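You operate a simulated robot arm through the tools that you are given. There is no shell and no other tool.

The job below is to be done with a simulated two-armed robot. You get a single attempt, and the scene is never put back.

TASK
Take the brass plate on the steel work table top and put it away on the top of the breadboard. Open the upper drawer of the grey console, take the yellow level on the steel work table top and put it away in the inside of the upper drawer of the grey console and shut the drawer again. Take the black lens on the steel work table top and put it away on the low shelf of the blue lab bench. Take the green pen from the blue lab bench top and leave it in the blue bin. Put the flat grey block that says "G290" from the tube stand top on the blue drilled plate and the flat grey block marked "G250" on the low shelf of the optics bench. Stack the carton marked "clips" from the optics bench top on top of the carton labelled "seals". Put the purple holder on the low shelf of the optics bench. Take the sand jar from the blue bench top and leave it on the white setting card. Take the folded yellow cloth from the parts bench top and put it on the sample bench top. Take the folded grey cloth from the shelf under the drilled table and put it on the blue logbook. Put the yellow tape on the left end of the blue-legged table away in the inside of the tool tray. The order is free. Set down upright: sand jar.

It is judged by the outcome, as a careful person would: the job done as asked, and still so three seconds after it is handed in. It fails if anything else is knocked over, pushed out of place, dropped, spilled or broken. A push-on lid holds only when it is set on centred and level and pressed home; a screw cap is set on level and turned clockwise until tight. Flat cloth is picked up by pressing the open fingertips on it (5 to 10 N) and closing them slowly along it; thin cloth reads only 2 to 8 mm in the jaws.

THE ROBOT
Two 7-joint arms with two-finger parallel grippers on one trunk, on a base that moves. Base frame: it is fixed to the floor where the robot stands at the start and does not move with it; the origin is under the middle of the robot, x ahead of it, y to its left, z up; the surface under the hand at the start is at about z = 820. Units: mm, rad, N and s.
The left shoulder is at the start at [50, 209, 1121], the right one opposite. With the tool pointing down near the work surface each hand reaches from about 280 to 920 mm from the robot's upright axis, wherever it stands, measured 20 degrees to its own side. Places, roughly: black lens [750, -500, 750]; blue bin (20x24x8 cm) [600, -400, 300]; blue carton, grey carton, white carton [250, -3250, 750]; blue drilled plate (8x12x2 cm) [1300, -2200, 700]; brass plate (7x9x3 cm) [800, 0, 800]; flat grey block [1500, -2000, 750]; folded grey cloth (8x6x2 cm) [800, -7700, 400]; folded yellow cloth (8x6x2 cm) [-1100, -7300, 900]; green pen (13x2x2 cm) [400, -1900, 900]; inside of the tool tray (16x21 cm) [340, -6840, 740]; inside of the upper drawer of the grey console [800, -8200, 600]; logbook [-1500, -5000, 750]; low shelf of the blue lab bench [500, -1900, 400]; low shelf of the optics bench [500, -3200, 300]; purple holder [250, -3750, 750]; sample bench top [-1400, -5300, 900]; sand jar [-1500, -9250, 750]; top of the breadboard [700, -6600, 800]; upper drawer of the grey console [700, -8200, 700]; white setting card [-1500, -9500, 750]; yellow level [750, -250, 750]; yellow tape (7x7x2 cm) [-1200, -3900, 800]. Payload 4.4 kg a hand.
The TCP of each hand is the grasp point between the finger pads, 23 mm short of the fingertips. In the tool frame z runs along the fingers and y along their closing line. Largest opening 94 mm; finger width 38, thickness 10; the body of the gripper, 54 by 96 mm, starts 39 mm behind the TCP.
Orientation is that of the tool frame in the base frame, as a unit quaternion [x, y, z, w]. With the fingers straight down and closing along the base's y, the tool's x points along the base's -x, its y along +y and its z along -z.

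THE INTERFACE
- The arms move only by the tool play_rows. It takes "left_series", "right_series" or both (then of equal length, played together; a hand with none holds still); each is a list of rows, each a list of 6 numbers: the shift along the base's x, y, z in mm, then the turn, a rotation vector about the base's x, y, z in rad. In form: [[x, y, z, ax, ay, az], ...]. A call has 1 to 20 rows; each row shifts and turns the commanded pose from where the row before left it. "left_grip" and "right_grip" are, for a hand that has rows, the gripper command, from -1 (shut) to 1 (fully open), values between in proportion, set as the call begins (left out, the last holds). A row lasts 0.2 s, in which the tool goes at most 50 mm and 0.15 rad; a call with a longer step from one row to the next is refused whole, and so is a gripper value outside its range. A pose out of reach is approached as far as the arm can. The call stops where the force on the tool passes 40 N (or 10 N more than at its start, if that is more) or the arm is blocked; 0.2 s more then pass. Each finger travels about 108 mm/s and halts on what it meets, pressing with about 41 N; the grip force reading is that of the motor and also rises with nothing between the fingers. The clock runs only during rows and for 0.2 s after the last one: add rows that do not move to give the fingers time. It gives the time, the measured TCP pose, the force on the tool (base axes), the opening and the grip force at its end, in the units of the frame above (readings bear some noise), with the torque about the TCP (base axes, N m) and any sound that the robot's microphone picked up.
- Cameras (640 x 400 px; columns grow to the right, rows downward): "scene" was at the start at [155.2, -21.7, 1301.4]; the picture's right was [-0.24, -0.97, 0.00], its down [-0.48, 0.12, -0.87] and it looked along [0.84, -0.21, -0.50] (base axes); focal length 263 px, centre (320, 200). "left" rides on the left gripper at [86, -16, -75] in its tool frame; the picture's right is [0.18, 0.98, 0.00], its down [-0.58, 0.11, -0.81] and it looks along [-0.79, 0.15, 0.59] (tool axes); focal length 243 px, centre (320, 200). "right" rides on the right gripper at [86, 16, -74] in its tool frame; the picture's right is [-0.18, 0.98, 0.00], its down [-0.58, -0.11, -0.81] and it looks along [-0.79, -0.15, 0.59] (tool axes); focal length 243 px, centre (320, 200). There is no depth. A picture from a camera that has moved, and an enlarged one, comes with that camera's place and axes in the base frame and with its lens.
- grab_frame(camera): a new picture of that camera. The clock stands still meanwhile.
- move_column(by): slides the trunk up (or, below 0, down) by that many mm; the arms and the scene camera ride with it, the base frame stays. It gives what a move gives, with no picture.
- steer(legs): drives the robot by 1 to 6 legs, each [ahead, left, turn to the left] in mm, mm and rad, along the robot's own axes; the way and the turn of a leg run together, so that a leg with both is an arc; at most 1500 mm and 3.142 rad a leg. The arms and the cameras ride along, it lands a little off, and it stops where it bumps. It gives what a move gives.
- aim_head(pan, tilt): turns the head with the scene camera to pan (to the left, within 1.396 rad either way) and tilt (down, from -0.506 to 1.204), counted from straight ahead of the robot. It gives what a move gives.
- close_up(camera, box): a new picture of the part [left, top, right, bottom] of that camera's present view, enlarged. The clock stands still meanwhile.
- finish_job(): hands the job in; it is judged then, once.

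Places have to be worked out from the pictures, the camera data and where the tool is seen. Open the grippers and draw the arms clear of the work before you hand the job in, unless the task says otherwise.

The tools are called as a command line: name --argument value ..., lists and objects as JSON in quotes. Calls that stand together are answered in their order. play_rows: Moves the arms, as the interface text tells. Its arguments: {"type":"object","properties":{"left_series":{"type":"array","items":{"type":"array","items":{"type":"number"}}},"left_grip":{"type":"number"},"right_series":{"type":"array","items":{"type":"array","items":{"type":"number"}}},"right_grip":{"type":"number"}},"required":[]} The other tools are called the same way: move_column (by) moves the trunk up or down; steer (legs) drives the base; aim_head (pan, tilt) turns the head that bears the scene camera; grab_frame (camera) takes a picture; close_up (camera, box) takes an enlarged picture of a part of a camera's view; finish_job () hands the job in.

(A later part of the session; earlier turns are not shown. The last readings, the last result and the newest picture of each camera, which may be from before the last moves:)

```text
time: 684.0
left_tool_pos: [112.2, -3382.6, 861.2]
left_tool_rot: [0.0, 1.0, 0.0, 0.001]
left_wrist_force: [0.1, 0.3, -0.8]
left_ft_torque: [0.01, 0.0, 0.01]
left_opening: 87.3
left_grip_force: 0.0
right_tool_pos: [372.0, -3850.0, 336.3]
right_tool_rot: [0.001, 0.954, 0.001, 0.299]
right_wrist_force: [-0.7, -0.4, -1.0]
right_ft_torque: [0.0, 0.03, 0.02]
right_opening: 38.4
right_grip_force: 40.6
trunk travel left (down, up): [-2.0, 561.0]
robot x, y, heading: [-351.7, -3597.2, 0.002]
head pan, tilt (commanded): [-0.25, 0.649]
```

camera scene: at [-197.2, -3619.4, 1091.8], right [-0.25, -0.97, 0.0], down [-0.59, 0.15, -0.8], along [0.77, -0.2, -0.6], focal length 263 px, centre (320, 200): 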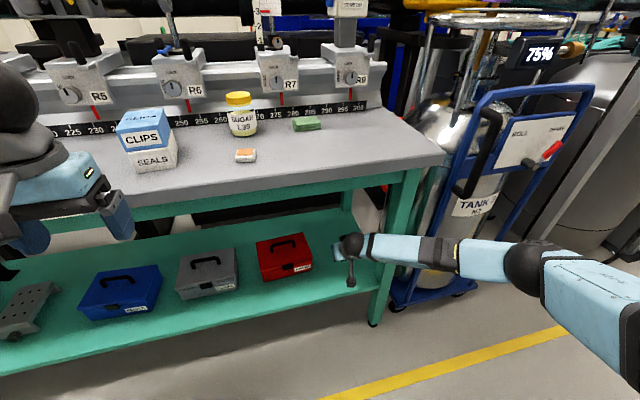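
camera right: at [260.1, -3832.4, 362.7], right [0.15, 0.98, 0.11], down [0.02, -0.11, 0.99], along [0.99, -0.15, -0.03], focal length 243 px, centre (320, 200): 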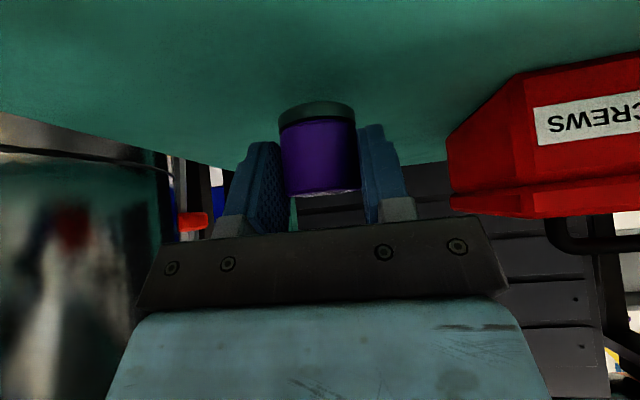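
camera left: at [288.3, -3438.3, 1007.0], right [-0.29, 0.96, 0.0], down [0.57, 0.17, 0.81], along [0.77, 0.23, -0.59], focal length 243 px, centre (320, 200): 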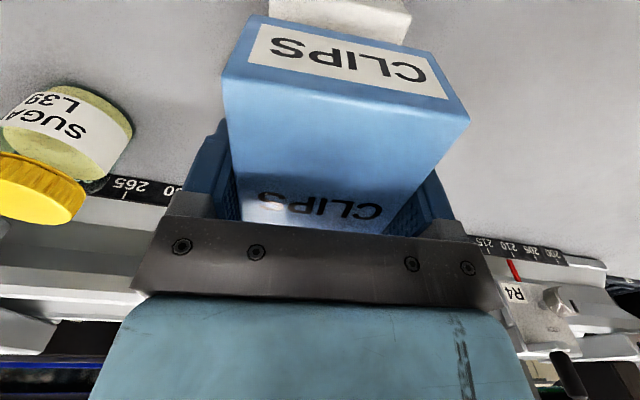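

play_rows --right_series '[[0, 0, -3, 0, 0, 0], [0, 0, -2, 0, 0, 0], [0, 0, 0, 0, 0, 0]]'

play_rows --right_series '[[0, 0, -2, 0, 0, 0], [0, 0, -2, 0, 0, 0], [0, 0, 0, 0, 0, 0]]'

play_rows --right_series '[[0, 0, -2, 0, 0, 0], [0, 0, -2, 0, 0, 0], [0, 0, 0, 0, 0, 0]]'

grab_frame --camera "right"

```text
time: 684.8
left_tool_pos: [109.8, -3382.2, 863.3]
left_tool_rot: [-0.001, 1.0, 0.0, 0.001]
left_wrist_force: [0.7, 0.0, -1.2]
left_ft_torque: [0.01, -0.02, -0.01]
left_opening: 87.1
left_grip_force: 0.1
right_tool_pos: [374.7, -3850.3, 335.2]
right_tool_rot: [0.001, 0.954, 0.001, 0.301]
right_wrist_force: [-5.3, -1.2, 21.8]
right_ft_torque: [-0.16, 0.11, -0.07]
right_opening: 38.9
right_grip_force: 41.0
trunk travel left (down, up): [-2.0, 561.0]
robot x, y, heading: [-351.8, -3596.4, 0.0]
head pan, tilt (commanded): [-0.25, 0.649]
```

```text
time: 685.6
left_tool_pos: [110.7, -3382.3, 862.3]
left_tool_rot: [-0.001, 1.0, -0.001, 0.002]
left_wrist_force: [-0.4, 0.4, 0.1]
left_ft_torque: [-0.02, -0.02, -0.03]
left_opening: 87.2
left_grip_force: 0.0
right_tool_pos: [375.2, -3849.6, 332.7]
right_tool_rot: [0.001, 0.953, 0.0, 0.302]
right_wrist_force: [6.2, -3.0, 32.7]
right_ft_torque: [-0.29, -0.52, -0.1]
right_opening: 38.7
right_grip_force: 40.9
trunk travel left (down, up): [-2.0, 561.0]
robot x, y, heading: [-346.4, -3597.3, -0.0]
head pan, tilt (commanded): [-0.25, 0.649]
```

```text
time: 686.4
left_tool_pos: [110.5, -3382.0, 864.4]
left_tool_rot: [-0.001, 1.0, -0.001, 0.002]
left_wrist_force: [-0.3, 0.6, 0.1]
left_ft_torque: [0.02, 0.02, 0.05]
left_opening: 86.9
left_grip_force: 0.2
right_tool_pos: [374.8, -3849.5, 329.4]
right_tool_rot: [0.002, 0.953, -0.002, 0.303]
right_wrist_force: [3.6, -4.7, 38.7]
right_ft_torque: [-0.27, -0.15, 0.09]
right_opening: 38.4
right_grip_force: 40.4
trunk travel left (down, up): [-2.0, 561.0]
robot x, y, heading: [-347.7, -3599.7, -0.002]
head pan, tilt (commanded): [-0.25, 0.649]
```

```text
taken
camera right: at [261.4, -3832.6, 341.4], right [0.15, 0.98, 0.11], down [0.01, -0.11, 0.99], along [0.99, -0.15, -0.03], focal length 243 px, centre (320, 200)
```

right: 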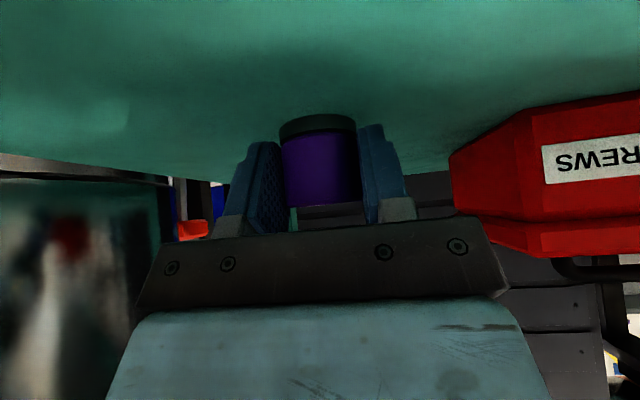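

The holder is on the shelf. I ease up a little, release and draw the hand back along its axis.

play_rows --right_series '[[0, 0, 2, 0, 0, 0], [0, 0, 2, 0, 0, 0], [0, 0, 0, 0, 0, 0]]'

play_rows --right_series '[[0, 0, 0, 0, 0, 0], [0, 0, 0, 0, 0, 0], [0, 0, 0, 0, 0, 0], [0, 0, 0, 0, 0, 0]]' --right_grip 0.6

play_rows --right_series '[[-6, 0, 10, 0, 0, 0], [-12, 0, 18, 0, 0, 0], [-20, 0, 25, 0, 0, 0], [-30, -1, 25, 0, 0, 0], [-35, -1, 25, 0, 0, 0], [-35, -1, 25, 0, 0, 0], [-35, -1, 25, 0, 0, 0]]'

grab_frame --camera "right"

grab_frame --camera "scene"

```text
time: 687.2
left_tool_pos: [110.1, -3382.1, 863.2]
left_tool_rot: [-0.001, 1.0, 0.0, 0.001]
left_wrist_force: [0.3, 0.4, 0.2]
left_ft_torque: [0.01, 0.02, 0.02]
left_opening: 87.1
left_grip_force: 0.0
right_tool_pos: [372.5, -3849.9, 329.4]
right_tool_rot: [0.001, 0.954, 0.0, 0.301]
right_wrist_force: [8.9, -2.6, 21.0]
right_ft_torque: [-0.43, -0.4, 0.17]
right_opening: 38.5
right_grip_force: 40.2
trunk travel left (down, up): [-2.0, 561.0]
robot x, y, heading: [-350.1, -3599.4, 0.001]
head pan, tilt (commanded): [-0.25, 0.649]
```

```text
time: 688.2
left_tool_pos: [110.4, -3381.7, 862.2]
left_tool_rot: [-0.001, 1.0, 0.0, 0.002]
left_wrist_force: [0.3, 0.0, 0.0]
left_ft_torque: [-0.01, 0.01, 0.0]
left_opening: 86.9
left_grip_force: 0.0
right_tool_pos: [372.0, -3849.2, 330.1]
right_tool_rot: [0.001, 0.954, 0.0, 0.3]
right_wrist_force: [-13.3, 19.6, 24.8]
right_ft_torque: [-0.27, 0.44, -0.5]
right_opening: 66.6
right_grip_force: 0.1
trunk travel left (down, up): [-2.0, 561.0]
robot x, y, heading: [-348.6, -3599.4, -0.004]
head pan, tilt (commanded): [-0.25, 0.649]
```

```text
time: 689.8
left_tool_pos: [112.0, -3383.1, 860.0]
left_tool_rot: [0.0, 1.0, 0.0, 0.0]
left_wrist_force: [-0.3, 0.2, -0.1]
left_ft_torque: [0.01, 0.03, 0.03]
left_opening: 86.8
left_grip_force: 0.1
right_tool_pos: [198.8, -3852.0, 479.5]
right_tool_rot: [0.001, 0.954, 0.001, 0.299]
right_wrist_force: [-0.2, 0.4, -0.7]
right_ft_torque: [0.01, -0.02, -0.03]
right_opening: 75.3
right_grip_force: 0.0
trunk travel left (down, up): [-2.0, 561.0]
robot x, y, heading: [-351.1, -3594.9, 0.003]
head pan, tilt (commanded): [-0.25, 0.649]
```

```text
taken
camera right: at [85.2, -3835.8, 492.2], right [0.15, 0.98, 0.11], down [0.02, -0.11, 0.99], along [0.99, -0.15, -0.03], focal length 243 px, centre (320, 200)
```

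right: 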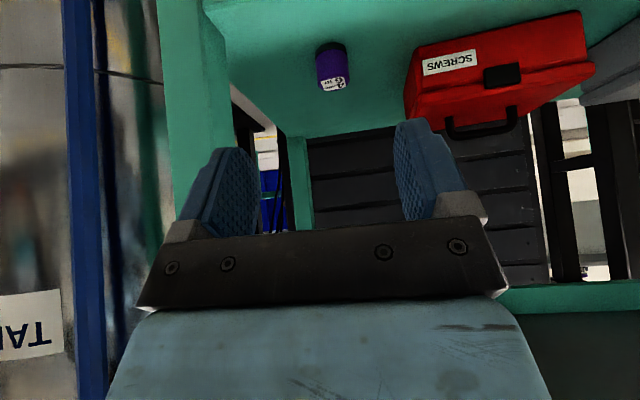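

```text
taken
camera scene: at [-197.4, -3619.4, 1091.8], right [-0.25, -0.97, 0.0], down [-0.59, 0.15, -0.8], along [0.77, -0.2, -0.6], focal length 263 px, centre (320, 200)
```

scene: 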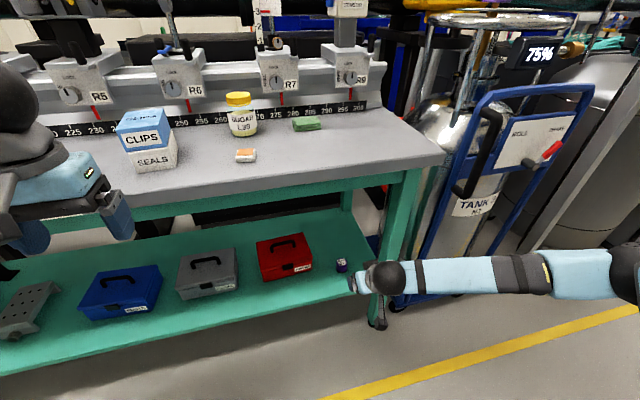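

The purple holder stands on the shelf right of the red box. Before the grey blocks on the tube stand I need to know how wide my base is, so I look straight down at it.

play_rows --right_series '[[-20, -5, 30, 0, 0.1, 0], [-20, -5, 35, 0, 0.1, 0], [-20, -5, 35, 0, 0.1, 0], [-15, 0, 40, 0, 0.1, 0], [-10, 0, 40, 0, 0.1, 0], [-5, 0, 40, 0, 0.1, 0]]'

aim_head --pan 0.0 --tilt 1.2

grab_frame --camera "scene"

aim_head --pan 0.9 --tilt 1.2

grab_frame --camera "scene"

```text
time: 691.2
left_tool_pos: [111.4, -3382.6, 861.4]
left_tool_rot: [-0.001, 1.0, 0.0, 0.0]
left_wrist_force: [-0.4, 0.2, 0.4]
left_ft_torque: [-0.01, 0.04, -0.01]
left_opening: 87.2
left_grip_force: 0.1
right_tool_pos: [109.1, -3869.8, 699.8]
right_tool_rot: [0.001, 1.0, 0.0, 0.004]
right_wrist_force: [0.0, 0.0, 0.5]
right_ft_torque: [0.0, 0.01, 0.02]
right_opening: 75.3
right_grip_force: 0.0
trunk travel left (down, up): [-2.0, 561.0]
robot x, y, heading: [-348.5, -3596.4, -0.003]
head pan, tilt (commanded): [-0.25, 0.649]
```

```text
time: 692.1
left_tool_pos: [112.7, -3383.2, 860.3]
left_tool_rot: [-0.001, 1.0, 0.0, -0.001]
left_wrist_force: [-0.4, -0.4, 0.9]
left_ft_torque: [0.0, 0.01, -0.02]
left_opening: 86.9
left_grip_force: 0.1
right_tool_pos: [108.5, -3869.8, 700.4]
right_tool_rot: [0.002, 1.0, 0.001, 0.004]
right_wrist_force: [0.1, 0.3, 0.1]
right_ft_torque: [0.03, -0.02, 0.02]
right_opening: 75.2
right_grip_force: 0.1
trunk travel left (down, up): [-2.0, 561.0]
robot x, y, heading: [-351.2, -3597.7, 0.001]
head pan, tilt (commanded): [0.0, 1.201]
```

```text
taken
camera scene: at [-225.4, -3597.9, 1051.5], right [0.0, -1.0, 0.0], down [-0.93, 0.0, -0.36], along [0.36, 0.0, -0.93], focal length 263 px, centre (320, 200)
```

scene: 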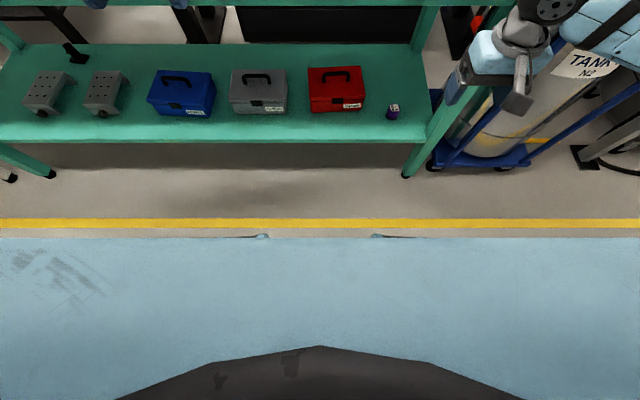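

```text
time: 693.3
left_tool_pos: [111.1, -3382.8, 860.9]
left_tool_rot: [-0.001, 1.0, -0.001, 0.0]
left_wrist_force: [0.3, -0.7, 0.6]
left_ft_torque: [0.0, 0.0, -0.01]
left_opening: 86.9
left_grip_force: 0.1
right_tool_pos: [109.4, -3869.1, 699.1]
right_tool_rot: [0.002, 1.0, 0.0, 0.004]
right_wrist_force: [0.6, -0.1, -0.6]
right_ft_torque: [0.0, 0.01, -0.01]
right_opening: 75.5
right_grip_force: 0.0
trunk travel left (down, up): [-2.0, 561.0]
robot x, y, heading: [-350.5, -3601.1, -0.006]
head pan, tilt (commanded): [0.901, 1.201]
```

```text
taken
camera scene: at [-246.7, -3554.1, 1051.5], right [0.78, -0.62, 0.0], down [-0.58, -0.73, -0.36], along [0.23, 0.28, -0.93], focal length 263 px, centre (320, 200)
```

scene: 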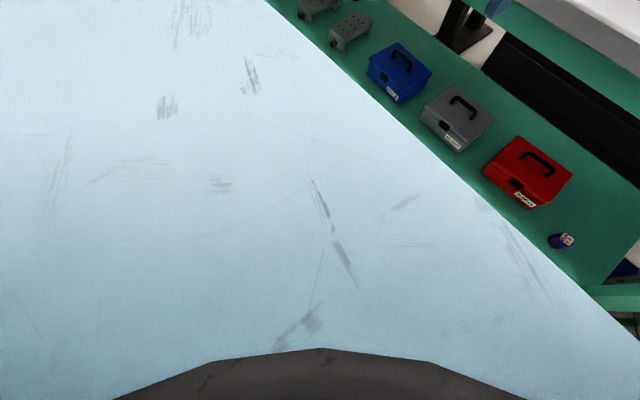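

The base seems about 0.7 m wide. To find out how the tube stand can be reached I drive up to the blue lab bench, raise the trunk fully and look over it.

move_column --by 300

steer --legs '[[-40, 0, 0], [0, 1450, 0], [0, 300, 0]]'

move_column --by 260

aim_head --pan 0.0 --tilt 0.6

grab_frame --camera "scene"

```text
time: 696.3
left_tool_pos: [111.5, -3382.0, 1161.0]
left_tool_rot: [-0.001, 1.0, 0.0, 0.0]
left_wrist_force: [-0.1, 1.2, 0.4]
left_ft_torque: [-0.05, -0.01, 0.02]
left_opening: 86.9
left_grip_force: 0.1
right_tool_pos: [109.6, -3869.3, 999.3]
right_tool_rot: [0.001, 1.0, 0.0, 0.004]
right_wrist_force: [0.7, -0.1, 0.4]
right_ft_torque: [0.0, 0.02, 0.0]
right_opening: 75.1
right_grip_force: 0.0
trunk travel left (down, up): [-302.0, 261.0]
robot x, y, heading: [-350.4, -3597.8, 0.001]
head pan, tilt (commanded): [0.901, 1.201]
```

```text
time: 712.3
left_tool_pos: [86.2, -1658.8, 1161.6]
left_tool_rot: [0.004, 1.0, 0.0, 0.0]
left_wrist_force: [0.2, 0.7, 0.7]
left_ft_torque: [-0.02, -0.01, -0.03]
left_opening: 86.8
left_grip_force: 0.1
right_tool_pos: [78.8, -2144.5, 999.1]
right_tool_rot: [0.009, 1.0, 0.0, 0.004]
right_wrist_force: [0.5, 0.1, -0.4]
right_ft_torque: [0.02, -0.02, -0.01]
right_opening: 75.0
right_grip_force: 0.1
trunk travel left (down, up): [-302.0, 261.0]
robot x, y, heading: [-374.5, -1870.1, -0.012]
head pan, tilt (commanded): [0.901, 1.201]
```

```text
time: 715.0
left_tool_pos: [86.7, -1659.8, 1421.1]
left_tool_rot: [0.005, 1.0, 0.0, 0.0]
left_wrist_force: [0.5, 0.0, 1.0]
left_ft_torque: [0.02, 0.01, 0.01]
left_opening: 87.0
left_grip_force: 0.1
right_tool_pos: [79.2, -2146.4, 1259.2]
right_tool_rot: [0.007, 1.0, 0.001, 0.004]
right_wrist_force: [-0.5, -0.6, -0.2]
right_ft_torque: [0.0, -0.01, -0.03]
right_opening: 75.4
right_grip_force: 0.0
trunk travel left (down, up): [-562.0, 1.0]
robot x, y, heading: [-374.8, -1871.6, -0.009]
head pan, tilt (commanded): [0.901, 1.201]
```

```text
time: 716.2
left_tool_pos: [86.8, -1659.0, 1421.8]
left_tool_rot: [0.005, 1.0, -0.001, 0.0]
left_wrist_force: [0.4, 0.1, 0.5]
left_ft_torque: [0.01, 0.0, -0.02]
left_opening: 87.0
left_grip_force: 0.1
right_tool_pos: [78.0, -2145.8, 1259.4]
right_tool_rot: [0.008, 1.0, -0.001, 0.004]
right_wrist_force: [1.2, -0.1, 0.0]
right_ft_torque: [-0.01, 0.0, 0.0]
right_opening: 75.0
right_grip_force: 0.1
trunk travel left (down, up): [-562.0, 1.0]
robot x, y, heading: [-377.8, -1868.5, -0.013]
head pan, tilt (commanded): [0.0, 0.6]
```

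```text
taken
camera scene: at [-220.9, -1870.5, 1656.0], right [-0.01, -1.0, 0.0], down [-0.57, 0.01, -0.82], along [0.82, -0.01, -0.57], focal length 263 px, centre (320, 200)
```

scene: 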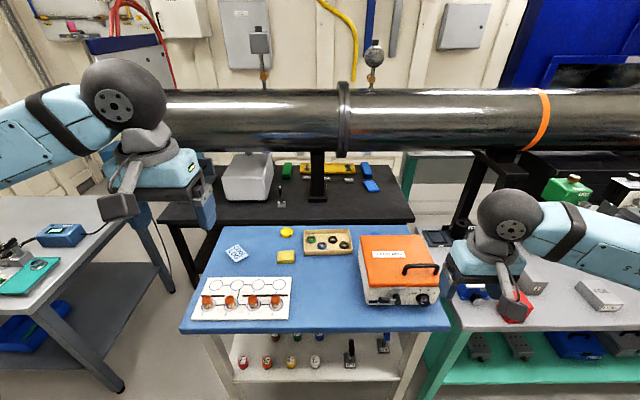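

close_up --camera "scene" --box '[210, 140, 430, 240]'

close_up --camera "scene" --box '[290, 150, 410, 215]'

```text
2.91 times, centred on (320, 190) of scene
camera zoom: at [-220.9, -1870.5, 1656.0], right [-0.01, -1.0, 0.0], down [-0.57, 0.01, -0.82], along [0.82, -0.01, -0.57], focal length 765 px, centre (320, 229)
```

zoom: 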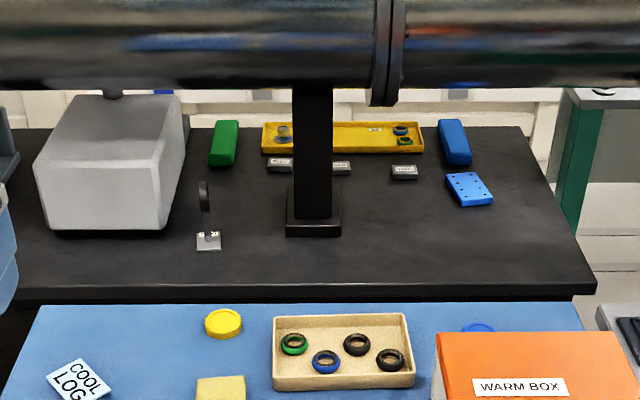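

```text
5.33 times, centred on (350, 182) of scene
camera zoom: at [-220.9, -1870.5, 1656.0], right [-0.01, -1.0, 0.0], down [-0.57, 0.01, -0.82], along [0.82, -0.01, -0.57], focal length 1403 px, centre (160, 293)
```

zoom: 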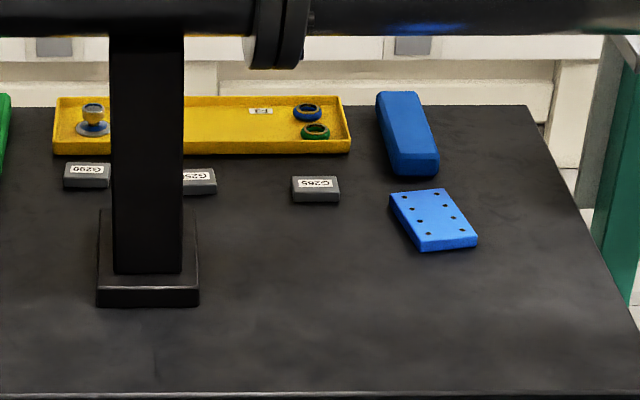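

The three grey blocks have their labels facing away from the aisle, so the stand is meant to be reached from behind. I drive in front of the gap between steel table and blue bench and look for a way round.

steer --legs '[[0, 740, 0.012]]'

aim_head --pan 0.0 --tilt 0.55

grab_frame --camera "scene"

aim_head --pan 0.45 --tilt 0.55

grab_frame --camera "scene"

```text
time: 723.0
left_tool_pos: [84.8, -920.5, 1422.0]
left_tool_rot: [-0.003, 1.0, 0.0, -0.001]
left_wrist_force: [0.5, 0.9, 0.7]
left_ft_torque: [0.02, -0.02, -0.01]
left_opening: 87.0
left_grip_force: 0.0
right_tool_pos: [85.7, -1405.4, 1259.7]
right_tool_rot: [-0.001, 1.0, 0.001, 0.005]
right_wrist_force: [-0.9, 1.4, 0.8]
right_ft_torque: [-0.02, 0.0, -0.01]
right_opening: 75.4
right_grip_force: 0.0
trunk travel left (down, up): [-562.0, 1.0]
robot x, y, heading: [-371.7, -1136.7, 0.001]
head pan, tilt (commanded): [0.0, 0.6]
```

```text
time: 723.7
left_tool_pos: [85.7, -918.5, 1422.1]
left_tool_rot: [-0.002, 1.0, 0.0, 0.0]
left_wrist_force: [-0.7, -1.0, -0.2]
left_ft_torque: [-0.01, 0.0, -0.01]
left_opening: 87.1
left_grip_force: 0.2
right_tool_pos: [85.5, -1406.5, 1258.9]
right_tool_rot: [-0.001, 1.0, 0.0, 0.005]
right_wrist_force: [0.7, -0.3, 0.0]
right_ft_torque: [-0.01, -0.03, 0.0]
right_opening: 74.8
right_grip_force: 0.1
trunk travel left (down, up): [-562.0, 1.0]
robot x, y, heading: [-372.7, -1133.8, 0.007]
head pan, tilt (commanded): [0.0, 0.55]
```

```text
taken
camera scene: at [-217.0, -1135.6, 1660.6], right [0.0, -1.0, 0.0], down [-0.52, 0.0, -0.85], along [0.85, 0.0, -0.52], focal length 263 px, centre (320, 200)
```

scene: 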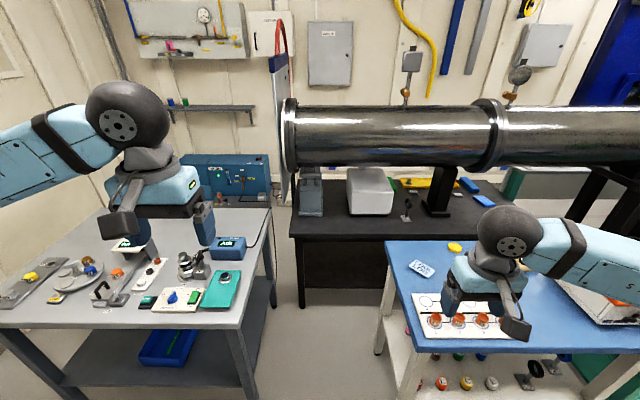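

```text
time: 724.6
left_tool_pos: [84.7, -920.2, 1421.2]
left_tool_rot: [-0.003, 1.0, 0.0, 0.001]
left_wrist_force: [0.5, 0.2, -0.1]
left_ft_torque: [0.01, 0.02, 0.01]
left_opening: 86.9
left_grip_force: 0.0
right_tool_pos: [84.7, -1405.7, 1259.4]
right_tool_rot: [0.0, 1.0, 0.0, 0.005]
right_wrist_force: [-0.9, -0.1, -0.9]
right_ft_torque: [0.01, 0.01, -0.01]
right_opening: 75.3
right_grip_force: 0.0
trunk travel left (down, up): [-562.0, 1.0]
robot x, y, heading: [-377.7, -1138.3, 0.005]
head pan, tilt (commanded): [0.45, 0.55]
```

```text
taken
camera scene: at [-226.1, -1096.6, 1660.6], right [0.44, -0.9, 0.0], down [-0.47, -0.23, -0.85], along [0.77, 0.37, -0.52], focal length 263 px, centre (320, 200)
```

scene: 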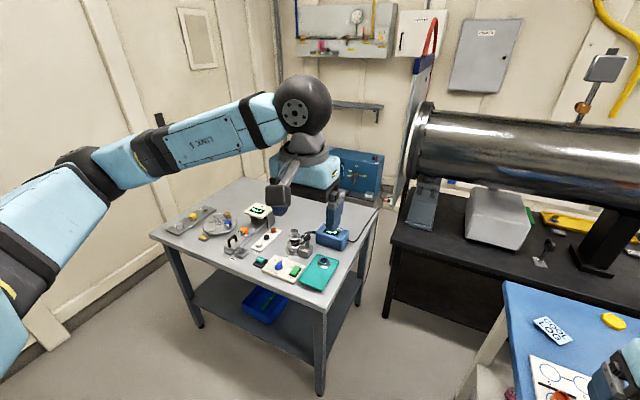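

The wall is farther back than it looked, so there is floor behind the stand, but I must know whether the base fits through the 0.6 m gap. I lower the trunk and use the left hand camera, reached out to the side, to measure my own base.

move_column --by -360

play_rows --left_series '[[-12, 35, -20, 0, 0, -0.131], [-12, 35, -20, 0, 0, -0.131], [-12, 35, -20, 0, 0, -0.131], [-12, 35, -20, 0, 0, -0.131], [-12, 35, -20, 0, 0, -0.131], [-12, 35, -20, 0, 0, -0.131], [-12, 35, -20, 0, 0, -0.131], [-12, 35, -20, 0, 0, -0.131], [-12, 35, -20, 0, 0, -0.131], [-12, 35, -20, 0, 0, -0.131], [-12, 35, -20, 0, 0, -0.131], [-12, 35, -20, 0, 0, -0.131]]'

grab_frame --camera "left"

```text
time: 728.1
left_tool_pos: [85.8, -919.2, 1062.3]
left_tool_rot: [-0.002, 1.0, 0.001, -0.001]
left_wrist_force: [-0.2, -0.7, 0.4]
left_ft_torque: [0.01, -0.02, 0.01]
left_opening: 86.8
left_grip_force: 0.0
right_tool_pos: [85.8, -1405.8, 899.9]
right_tool_rot: [-0.001, 1.0, 0.001, 0.004]
right_wrist_force: [-0.1, 0.8, 0.0]
right_ft_torque: [0.02, 0.0, 0.01]
right_opening: 75.1
right_grip_force: 0.1
trunk travel left (down, up): [-202.0, 361.0]
robot x, y, heading: [-377.4, -1135.9, 0.008]
head pan, tilt (commanded): [0.45, 0.55]
```

```text
time: 730.7
left_tool_pos: [13.6, -773.9, 932.8]
left_tool_rot: [0.425, 0.905, -0.007, 0.005]
left_wrist_force: [0.9, 0.5, -0.1]
left_ft_torque: [0.0, 0.02, -0.05]
left_opening: 87.2
left_grip_force: 0.0
left hand out of reach, approached as far as the arm can: row 6, 7, 8, 9, 10, 11, 12
right_tool_pos: [85.2, -1405.9, 900.1]
right_tool_rot: [-0.001, 1.0, 0.002, 0.005]
right_wrist_force: [-0.4, 0.1, 0.8]
right_ft_torque: [-0.01, 0.0, 0.02]
right_opening: 75.1
right_grip_force: 0.1
trunk travel left (down, up): [-202.0, 361.0]
robot x, y, heading: [-372.2, -1140.0, 0.003]
head pan, tilt (commanded): [0.45, 0.55]
```

```text
taken
camera left: at [-56.4, -716.2, 1005.2], right [0.64, 0.77, -0.01], down [0.45, -0.36, 0.81], along [0.62, -0.52, -0.58], focal length 243 px, centre (320, 200)
```

left: 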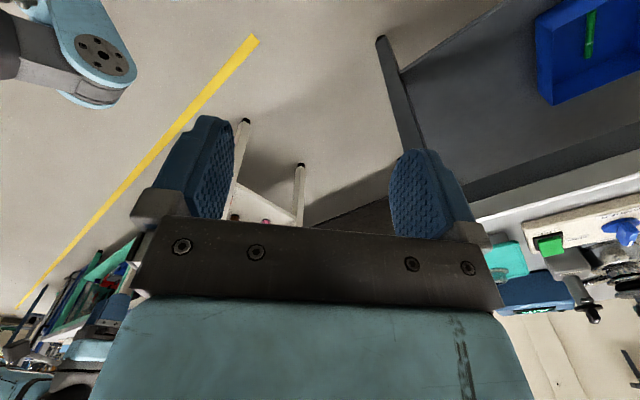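

That view shows the gap between the legs is about 0.64 m (feet at y≈-797 and -1485). To see my own wheels I tilt the left hand back so its camera looks straight down in front of the base.

play_rows --left_series '[[5, -6, 0, 0, 0, 0.126], [5, -6, 0, 0, 0, 0.126], [5, -6, 0, 0, 0, 0.126], [5, -6, 0, 0, 0, 0.126], [5, -6, 0, 0, 0, 0.126], [5, -6, 0, 0, 0, 0.126], [5, -6, 0, 0, 0, 0.122], [0, 0, 0, 0, 0.13, 0], [0, 0, 0, 0, 0.13, 0], [0, 0, 0, 0, 0.13, 0], [0, 0, 0, 0, 0.13, 0], [0, 0, 0, 0, 0.13, 0], [0, 0, 0, 0, 0.13, 0], [0, 0, 0, 0, 0.13, 0], [0, 0, 0, 0, 0.13, 0]]'

grab_frame --camera "left"

```text
time: 733.9
left_tool_pos: [49.4, -816.1, 932.4]
left_tool_rot: [-0.003, 0.871, -0.004, -0.491]
left_wrist_force: [-0.2, 0.2, 0.8]
left_ft_torque: [-0.01, -0.03, 0.0]
left_opening: 87.0
left_grip_force: 0.0
right_tool_pos: [85.5, -1405.7, 900.2]
right_tool_rot: [-0.001, 1.0, 0.001, 0.005]
right_wrist_force: [0.4, -0.2, 0.0]
right_ft_torque: [0.03, 0.01, -0.02]
right_opening: 75.2
right_grip_force: 0.2
trunk travel left (down, up): [-202.0, 361.0]
robot x, y, heading: [-374.8, -1137.5, 0.006]
head pan, tilt (commanded): [0.45, 0.55]
```

```text
taken
camera left: at [68.1, -831.8, 1044.8], right [-0.1, 0.98, 0.15], down [0.99, 0.12, -0.08], along [-0.1, 0.14, -0.98], focal length 243 px, centre (320, 200)
```

left: 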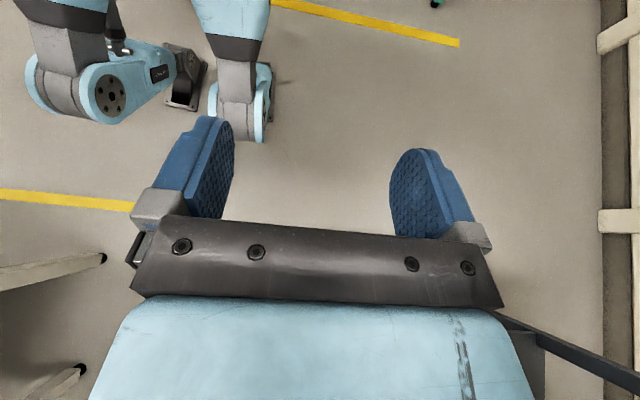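

The camera shows I actually stand on two bent legs: knees about ±250 mm wide at z≈450, so gaps of 0.6 m may be passable. I straighten the hand and drive to the left of the steel table to look at the passage along the wall and the area behind.

play_rows --left_series '[[0, 0, 10, 0, -0.13, 0], [0, 0, 10, 0, -0.13, 0], [0, 0, 10, 0, -0.13, 0], [0, 0, 10, 0, -0.13, 0], [0, 0, 10, 0, -0.13, 0], [0, 0, 10, 0, -0.13, 0], [0, 0, 20, 0, -0.13, 0], [0, 0, 20, 0, -0.12, 0]]' --right_series '[[0, 0, 30, 0, 0, 0], [0, 0, 30, 0, 0, 0], [0, 0, 30, 0, 0, 0], [0, 0, 30, 0, 0, 0], [0, 0, 20, 0, 0, 0], [0, 0, 10, 0, 0, 0], [0, 0, 0, 0, 0, 0], [0, 0, 0, 0, 0, 0]]'

steer --legs '[[0, 1300, 0]]'

move_column --by 360

aim_head --pan 0.1 --tilt 0.5

grab_frame --camera "scene"

```text
time: 735.7
left_tool_pos: [51.1, -816.2, 1032.6]
left_tool_rot: [0.0, 1.0, -0.004, 0.004]
left_wrist_force: [0.4, 0.0, 0.4]
left_ft_torque: [0.04, -0.01, 0.01]
left_opening: 87.1
left_grip_force: 0.0
right_tool_pos: [85.5, -1406.3, 1051.2]
right_tool_rot: [0.0, 1.0, 0.0, 0.003]
right_wrist_force: [-0.3, -0.1, -0.8]
right_ft_torque: [0.03, 0.02, 0.03]
right_opening: 75.1
right_grip_force: 0.1
trunk travel left (down, up): [-202.0, 361.0]
robot x, y, heading: [-373.8, -1138.2, 0.005]
head pan, tilt (commanded): [0.45, 0.55]
```

```text
time: 746.4
left_tool_pos: [43.7, 450.7, 1033.5]
left_tool_rot: [0.001, 1.0, -0.002, 0.002]
left_wrist_force: [-0.4, -0.1, 0.0]
left_ft_torque: [0.0, -0.01, 0.0]
left_opening: 87.2
left_grip_force: 0.0
right_tool_pos: [77.7, -136.6, 1050.9]
right_tool_rot: [0.0, 1.0, 0.004, 0.005]
right_wrist_force: [0.0, -0.3, -0.8]
right_ft_torque: [-0.02, 0.0, -0.01]
right_opening: 75.2
right_grip_force: 0.0
trunk travel left (down, up): [-202.0, 361.0]
robot x, y, heading: [-377.4, 136.6, 0.004]
head pan, tilt (commanded): [0.45, 0.55]
stopped in leg 1: the robot was blocked; the commanded pose is now the measured one
```

```text
time: 749.9
left_tool_pos: [43.5, 451.0, 1392.5]
left_tool_rot: [0.001, 1.0, -0.004, 0.001]
left_wrist_force: [0.1, 0.4, 0.5]
left_ft_torque: [-0.03, -0.01, 0.01]
left_opening: 87.0
left_grip_force: 0.0
right_tool_pos: [77.4, -135.6, 1410.3]
right_tool_rot: [0.001, 1.0, 0.002, 0.004]
right_wrist_force: [-0.7, -0.6, 0.2]
right_ft_torque: [-0.03, -0.02, 0.0]
right_opening: 75.2
right_grip_force: 0.0
trunk travel left (down, up): [-562.0, 1.0]
robot x, y, heading: [-380.0, 137.2, 0.002]
head pan, tilt (commanded): [0.45, 0.55]
```

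```text
time: 750.7
left_tool_pos: [44.6, 450.8, 1391.5]
left_tool_rot: [0.002, 1.0, -0.004, 0.002]
left_wrist_force: [-0.9, -0.1, -0.3]
left_ft_torque: [-0.01, 0.0, 0.02]
left_opening: 86.9
left_grip_force: 0.1
right_tool_pos: [78.4, -135.1, 1410.6]
right_tool_rot: [0.0, 1.0, 0.002, 0.004]
right_wrist_force: [0.9, 0.1, -0.2]
right_ft_torque: [0.0, 0.01, 0.0]
right_opening: 75.2
right_grip_force: 0.1
trunk travel left (down, up): [-562.0, 1.0]
robot x, y, heading: [-380.9, 141.1, 0.006]
head pan, tilt (commanded): [0.099, 0.499]
```

```text
taken
camera scene: at [-223.7, 142.1, 1665.5], right [0.1, -0.99, 0.0], down [-0.48, -0.05, -0.88], along [0.87, 0.09, -0.48], focal length 263 px, centre (320, 200)
```

scene: 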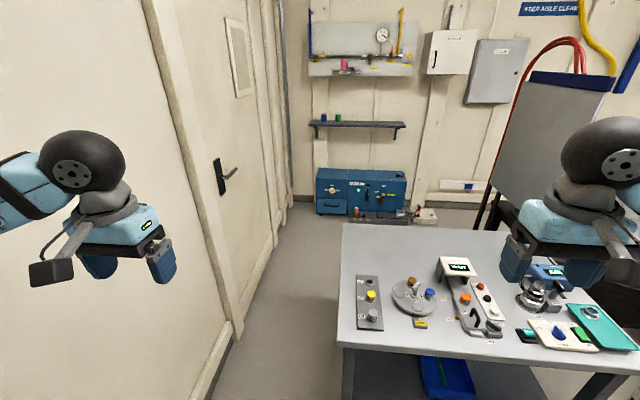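

The left side passage between table (edge y≈138) and wall (≈750) is about 0.6 m, enough for my depth of roughly 0.48 m if I go through sideways facing the table with the arms high over it. I step away from the wall, turn right 90°, and back up to y≈500.

steer --legs '[[0, -150, 0], [0, 0, -1.576]]'

steer --legs '[[-480, 0, 0]]'

aim_head --pan 1.2 --tilt 0.6

grab_frame --camera "scene"

```text
time: 756.5
left_tool_pos: [-59.4, -435.3, 1390.9]
left_tool_rot: [0.705, 0.709, -0.005, -0.003]
left_wrist_force: [-0.3, 0.1, 0.1]
left_ft_torque: [0.0, 0.0, -0.01]
left_opening: 87.0
left_grip_force: 0.1
right_tool_pos: [-646.1, -474.4, 1410.4]
right_tool_rot: [0.704, 0.71, -0.003, 0.003]
right_wrist_force: [-0.5, 0.2, 0.1]
right_ft_torque: [0.01, 0.0, -0.04]
right_opening: 75.2
right_grip_force: 0.1
trunk travel left (down, up): [-562.0, 1.0]
robot x, y, heading: [-378.3, -11.0, -1.564]
head pan, tilt (commanded): [0.099, 0.499]
```

```text
time: 759.4
left_tool_pos: [-66.2, 38.3, 1390.3]
left_tool_rot: [0.709, 0.705, -0.004, -0.003]
left_wrist_force: [0.0, -0.3, 0.6]
left_ft_torque: [0.0, -0.01, 0.03]
left_opening: 87.1
left_grip_force: 0.0
right_tool_pos: [-654.2, 6.1, 1410.7]
right_tool_rot: [0.707, 0.707, -0.002, 0.003]
right_wrist_force: [-0.6, 0.3, 0.9]
right_ft_torque: [0.03, 0.02, -0.01]
right_opening: 75.3
right_grip_force: 0.0
trunk travel left (down, up): [-562.0, 1.0]
robot x, y, heading: [-381.8, 466.4, -1.563]
head pan, tilt (commanded): [0.099, 0.499]
```

```text
time: 760.7
left_tool_pos: [-67.8, 38.7, 1390.5]
left_tool_rot: [0.708, 0.706, -0.006, -0.003]
left_wrist_force: [-0.1, 0.1, 0.0]
left_ft_torque: [-0.03, 0.01, 0.0]
left_opening: 87.0
left_grip_force: 0.1
right_tool_pos: [-653.6, 6.2, 1411.7]
right_tool_rot: [0.708, 0.707, -0.002, 0.004]
right_wrist_force: [0.1, 0.4, 0.6]
right_ft_torque: [-0.02, 0.01, 0.0]
right_opening: 75.6
right_grip_force: 0.0
trunk travel left (down, up): [-562.0, 1.0]
robot x, y, heading: [-383.2, 465.2, -1.565]
head pan, tilt (commanded): [1.201, 0.6]
```

```text
taken
camera scene: at [-301.0, 366.6, 1656.1], right [-0.36, -0.93, 0.0], down [-0.53, 0.2, -0.83], along [0.77, -0.3, -0.56], focal length 263 px, centre (320, 200)
```

scene: 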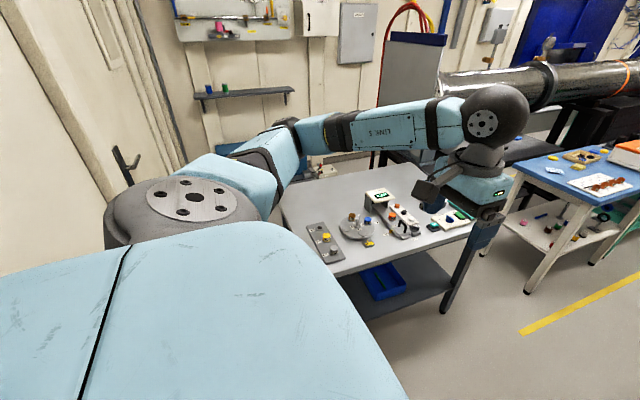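

I am lined up with the passage at y≈466. I sidestep left (+x) in stages, watching for any contact.

steer --legs '[[-25, 700, -0.005]]'

steer --legs '[[0, 600, 0]]'

aim_head --pan 1.2 --tilt 0.5

grab_frame --camera "scene"

```text
time: 767.1
left_tool_pos: [622.0, 76.0, 1388.2]
left_tool_rot: [0.703, 0.711, -0.006, -0.003]
left_wrist_force: [0.6, 0.5, 0.3]
left_ft_torque: [0.0, -0.02, 0.02]
left_opening: 87.2
left_grip_force: 0.1
right_tool_pos: [35.6, 34.0, 1411.7]
right_tool_rot: [0.703, 0.711, -0.002, 0.004]
right_wrist_force: [0.1, 0.4, -0.3]
right_ft_torque: [0.0, -0.01, -0.02]
right_opening: 75.5
right_grip_force: 0.1
trunk travel left (down, up): [-562.0, 1.0]
robot x, y, heading: [301.7, 496.3, -1.557]
head pan, tilt (commanded): [1.201, 0.6]
```

```text
time: 773.0
left_tool_pos: [1235.4, 83.3, 1390.6]
left_tool_rot: [0.705, 0.709, -0.006, -0.004]
left_wrist_force: [-0.4, -1.0, 0.5]
left_ft_torque: [-0.03, -0.01, 0.01]
left_opening: 87.1
left_grip_force: 0.0
right_tool_pos: [645.9, 42.1, 1410.2]
right_tool_rot: [0.703, 0.711, -0.003, 0.004]
right_wrist_force: [-1.1, -0.6, 0.7]
right_ft_torque: [0.04, 0.0, 0.01]
right_opening: 75.2
right_grip_force: 0.1
trunk travel left (down, up): [-562.0, 1.0]
robot x, y, heading: [910.5, 500.9, -1.553]
head pan, tilt (commanded): [1.201, 0.6]
```

```text
time: 773.6
left_tool_pos: [1234.1, 84.2, 1390.1]
left_tool_rot: [0.704, 0.71, -0.006, -0.003]
left_wrist_force: [0.2, 1.0, 0.8]
left_ft_torque: [0.0, -0.02, -0.03]
left_opening: 87.0
left_grip_force: 0.1
right_tool_pos: [647.5, 42.7, 1410.5]
right_tool_rot: [0.703, 0.711, -0.002, 0.005]
right_wrist_force: [-0.2, -0.6, 0.1]
right_ft_torque: [-0.01, 0.02, -0.01]
right_opening: 75.5
right_grip_force: 0.0
trunk travel left (down, up): [-562.0, 1.0]
robot x, y, heading: [914.3, 503.7, -1.56]
head pan, tilt (commanded): [1.201, 0.499]
```

```text
taken
camera scene: at [999.1, 407.0, 1665.1], right [-0.35, -0.94, 0.0], down [-0.45, 0.17, -0.88], along [0.82, -0.31, -0.48], focal length 263 px, centre (320, 200)
```

scene: 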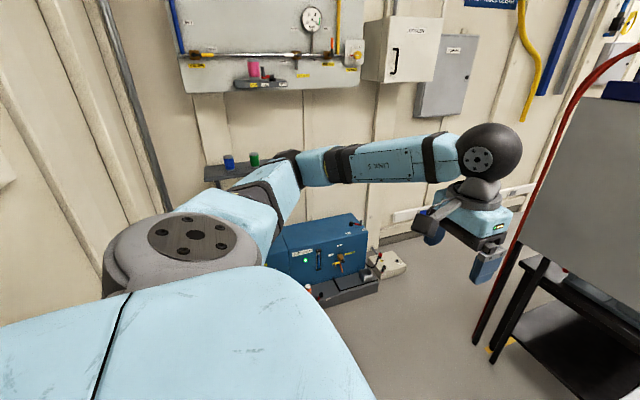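

The passage works. Ahead are the AIR UNIT and open floor; the stand's back-left leg is at about [1618,-951]. I continue sideways to x≈1960 and then turn to face −x.

steer --legs '[[0, 1050, -0.01]]'

steer --legs '[[0, 0, -1.57]]'

aim_head --pan 1.0 --tilt 0.55

grab_frame --camera "scene"

aim_head --pan 0.3 --tilt 0.6

grab_frame --camera "scene"

```text
time: 782.2
left_tool_pos: [2242.9, 79.6, 1389.2]
left_tool_rot: [0.711, 0.703, -0.003, -0.004]
left_wrist_force: [0.0, -0.5, -0.9]
left_ft_torque: [0.0, 0.02, -0.02]
left_opening: 87.1
left_grip_force: 0.0
right_tool_pos: [1653.5, 48.0, 1411.7]
right_tool_rot: [0.709, 0.705, -0.002, 0.004]
right_wrist_force: [0.4, -0.2, -0.2]
right_ft_torque: [0.05, -0.01, -0.02]
right_opening: 75.3
right_grip_force: 0.1
trunk travel left (down, up): [-562.0, 1.0]
robot x, y, heading: [1921.9, 508.8, -1.574]
head pan, tilt (commanded): [1.201, 0.499]
stopped in leg 1: the robot was blocked; the commanded pose is now the measured one
```

```text
time: 785.0
left_tool_pos: [1776.4, -11.3, 1385.4]
left_tool_rot: [0.949, 0.315, -0.001, -0.008]
left_wrist_force: [1.0, 0.5, 0.7]
left_ft_torque: [-0.03, 0.01, 0.02]
left_opening: 87.1
left_grip_force: 0.1
right_tool_pos: [1403.1, 427.0, 1408.8]
right_tool_rot: [0.943, 0.332, -0.001, 0.003]
right_wrist_force: [-0.1, 0.1, 0.7]
right_ft_torque: [0.01, 0.01, 0.0]
right_opening: 75.1
right_grip_force: 0.1
trunk travel left (down, up): [-562.0, 1.0]
robot x, y, heading: [1925.5, 502.5, -2.489]
head pan, tilt (commanded): [1.201, 0.499]
stopped in leg 1: the robot was blocked; the commanded pose is now the measured one
```

```text
time: 785.7
left_tool_pos: [1771.4, -13.7, 1383.0]
left_tool_rot: [0.95, 0.313, 0.002, -0.008]
left_wrist_force: [0.1, 0.4, 0.7]
left_ft_torque: [0.05, -0.01, -0.03]
left_opening: 86.8
left_grip_force: 0.1
right_tool_pos: [1397.5, 426.8, 1406.4]
right_tool_rot: [0.945, 0.328, 0.001, 0.002]
right_wrist_force: [-0.5, -0.3, -0.6]
right_ft_torque: [0.03, 0.0, 0.0]
right_opening: 75.2
right_grip_force: 0.1
trunk travel left (down, up): [-562.0, 1.0]
robot x, y, heading: [1928.7, 503.0, -2.494]
head pan, tilt (commanded): [1.0, 0.55]
```

```text
taken
camera scene: at [1872.6, 361.1, 1658.8], right [-1.0, -0.08, -0.01], down [-0.04, 0.53, -0.85], along [0.07, -0.84, -0.53], focal length 263 px, centre (320, 200)
```

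scene: 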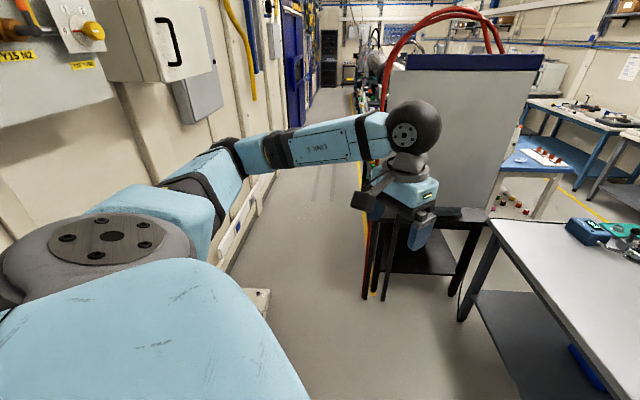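

```text
time: 786.8
left_tool_pos: [1772.6, -15.3, 1382.0]
left_tool_rot: [0.95, 0.313, 0.001, -0.008]
left_wrist_force: [-1.2, -0.6, -1.1]
left_ft_torque: [0.02, 0.0, -0.02]
left_opening: 87.1
left_grip_force: 0.0
right_tool_pos: [1398.6, 427.0, 1407.0]
right_tool_rot: [0.944, 0.329, 0.001, 0.001]
right_wrist_force: [-0.4, -0.6, 0.5]
right_ft_torque: [0.01, -0.01, 0.03]
right_opening: 75.2
right_grip_force: 0.0
trunk travel left (down, up): [-562.0, 1.0]
robot x, y, heading: [1928.9, 506.1, -2.494]
head pan, tilt (commanded): [0.3, 0.6]
```

```text
taken
camera scene: at [1814.3, 379.0, 1654.2], right [-0.81, 0.58, 0.0], down [0.33, 0.47, -0.82], along [-0.48, -0.66, -0.57], focal length 263 px, centre (320, 200)
```

scene: 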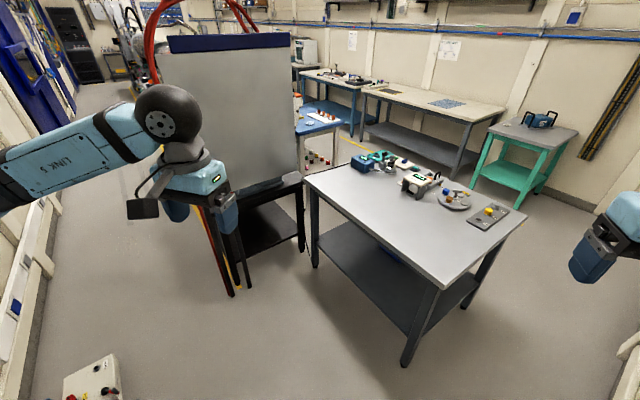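

There is a real aisle behind the tube. Turning was stopped by the wall near my right elbow, so I pull both hands in closer, step towards −y, and then finish the turn.

play_rows --left_series '[[22, 16, 0, 0, 0, 0], [22, 16, 0, 0, 0, 0], [22, 17, 0, 0, 0, 0], [22, 17, 0, 0, 0, 0]]' --right_series '[[28, 21, 0, 0, 0, 0], [28, 21, 0, 0, 0, 0], [28, 21, 0, 0, 0, 0], [28, 21, 0, 0, 0, 0]]'

steer --legs '[[300, 400, 0]]'

steer --legs '[[0, 0, -0.647]]'

aim_head --pan 1.3 --tilt 0.7

grab_frame --camera "scene"

```text
time: 788.0
left_tool_pos: [1870.9, 26.1, 1385.5]
left_tool_rot: [0.946, 0.323, -0.002, -0.015]
left_wrist_force: [0.3, 1.0, 0.7]
left_ft_torque: [-0.04, 0.07, 0.01]
left_opening: 86.9
left_grip_force: 0.0
left hand out of reach, approached as far as the arm can: row 4
right_tool_pos: [1520.4, 480.5, 1420.2]
right_tool_rot: [0.939, 0.344, -0.003, -0.002]
right_wrist_force: [0.5, 0.7, 1.1]
right_ft_torque: [-0.04, 0.06, 0.03]
right_opening: 75.3
right_grip_force: 0.1
right hand out of reach, approached as far as the arm can: row 4
trunk travel left (down, up): [-562.0, 1.0]
robot x, y, heading: [1926.3, 499.3, -2.475]
head pan, tilt (commanded): [0.3, 0.6]
stopped in row 4 (left hand): the arm was blocked; the commanded pose is now the measured one
```

```text
time: 790.8
left_tool_pos: [1862.9, -234.9, 1393.9]
left_tool_rot: [0.946, 0.323, -0.003, -0.006]
left_wrist_force: [-0.4, -0.4, 0.1]
left_ft_torque: [0.05, -0.01, 0.01]
left_opening: 87.1
left_grip_force: 0.0
right_tool_pos: [1512.2, 221.2, 1416.6]
right_tool_rot: [0.94, 0.34, -0.002, 0.006]
right_wrist_force: [-0.1, -0.3, -0.6]
right_ft_torque: [0.02, 0.02, 0.0]
right_opening: 75.2
right_grip_force: 0.0
trunk travel left (down, up): [-562.0, 1.0]
robot x, y, heading: [1926.8, 220.6, -2.477]
head pan, tilt (commanded): [0.3, 0.6]
stopped in leg 1: the robot was blocked; the commanded pose is now the measured one
```

```text
time: 792.7
left_tool_pos: [1630.6, -146.4, 1391.0]
left_tool_rot: [0.999, 0.049, -0.001, -0.011]
left_wrist_force: [0.3, -0.5, -0.1]
left_ft_torque: [0.0, 0.06, -0.01]
left_opening: 87.2
left_grip_force: 0.1
right_tool_pos: [1574.8, 420.0, 1421.1]
right_tool_rot: [0.997, 0.078, -0.004, 0.003]
right_wrist_force: [0.2, 0.0, 0.3]
right_ft_torque: [-0.01, 0.07, 0.01]
right_opening: 75.0
right_grip_force: 0.0
trunk travel left (down, up): [-562.0, 1.0]
robot x, y, heading: [1930.5, 216.0, -3.033]
head pan, tilt (commanded): [0.3, 0.6]
stopped in leg 1: the robot was blocked; the commanded pose is now the measured one
```

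```text
time: 794.0
left_tool_pos: [1625.3, -149.5, 1388.1]
left_tool_rot: [0.999, 0.046, 0.002, -0.013]
left_wrist_force: [-0.5, 0.9, 0.0]
left_ft_torque: [0.0, 0.0, -0.02]
left_opening: 86.9
left_grip_force: 0.0
right_tool_pos: [1572.8, 420.1, 1417.8]
right_tool_rot: [0.997, 0.074, -0.002, 0.0]
right_wrist_force: [0.3, 0.4, 0.9]
right_ft_torque: [0.02, -0.01, 0.02]
right_opening: 75.2
right_grip_force: 0.1
trunk travel left (down, up): [-562.0, 1.0]
robot x, y, heading: [1929.0, 217.9, -3.038]
head pan, tilt (commanded): [1.3, 0.7]
```

```text
taken
camera scene: at [1840.5, 108.0, 1645.5], right [-0.99, 0.17, 0.0], down [0.11, 0.65, -0.75], along [-0.13, -0.74, -0.66], focal length 263 px, centre (320, 200)
```

scene: 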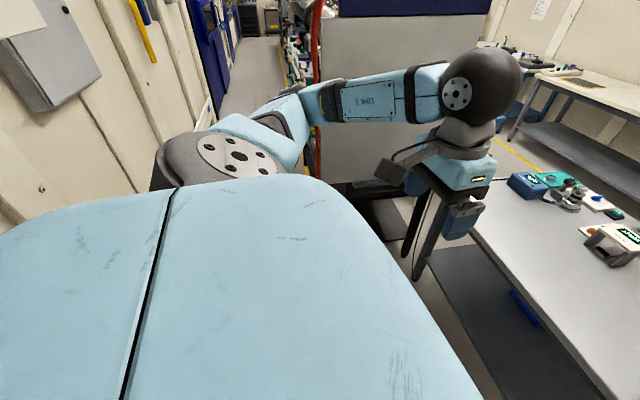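

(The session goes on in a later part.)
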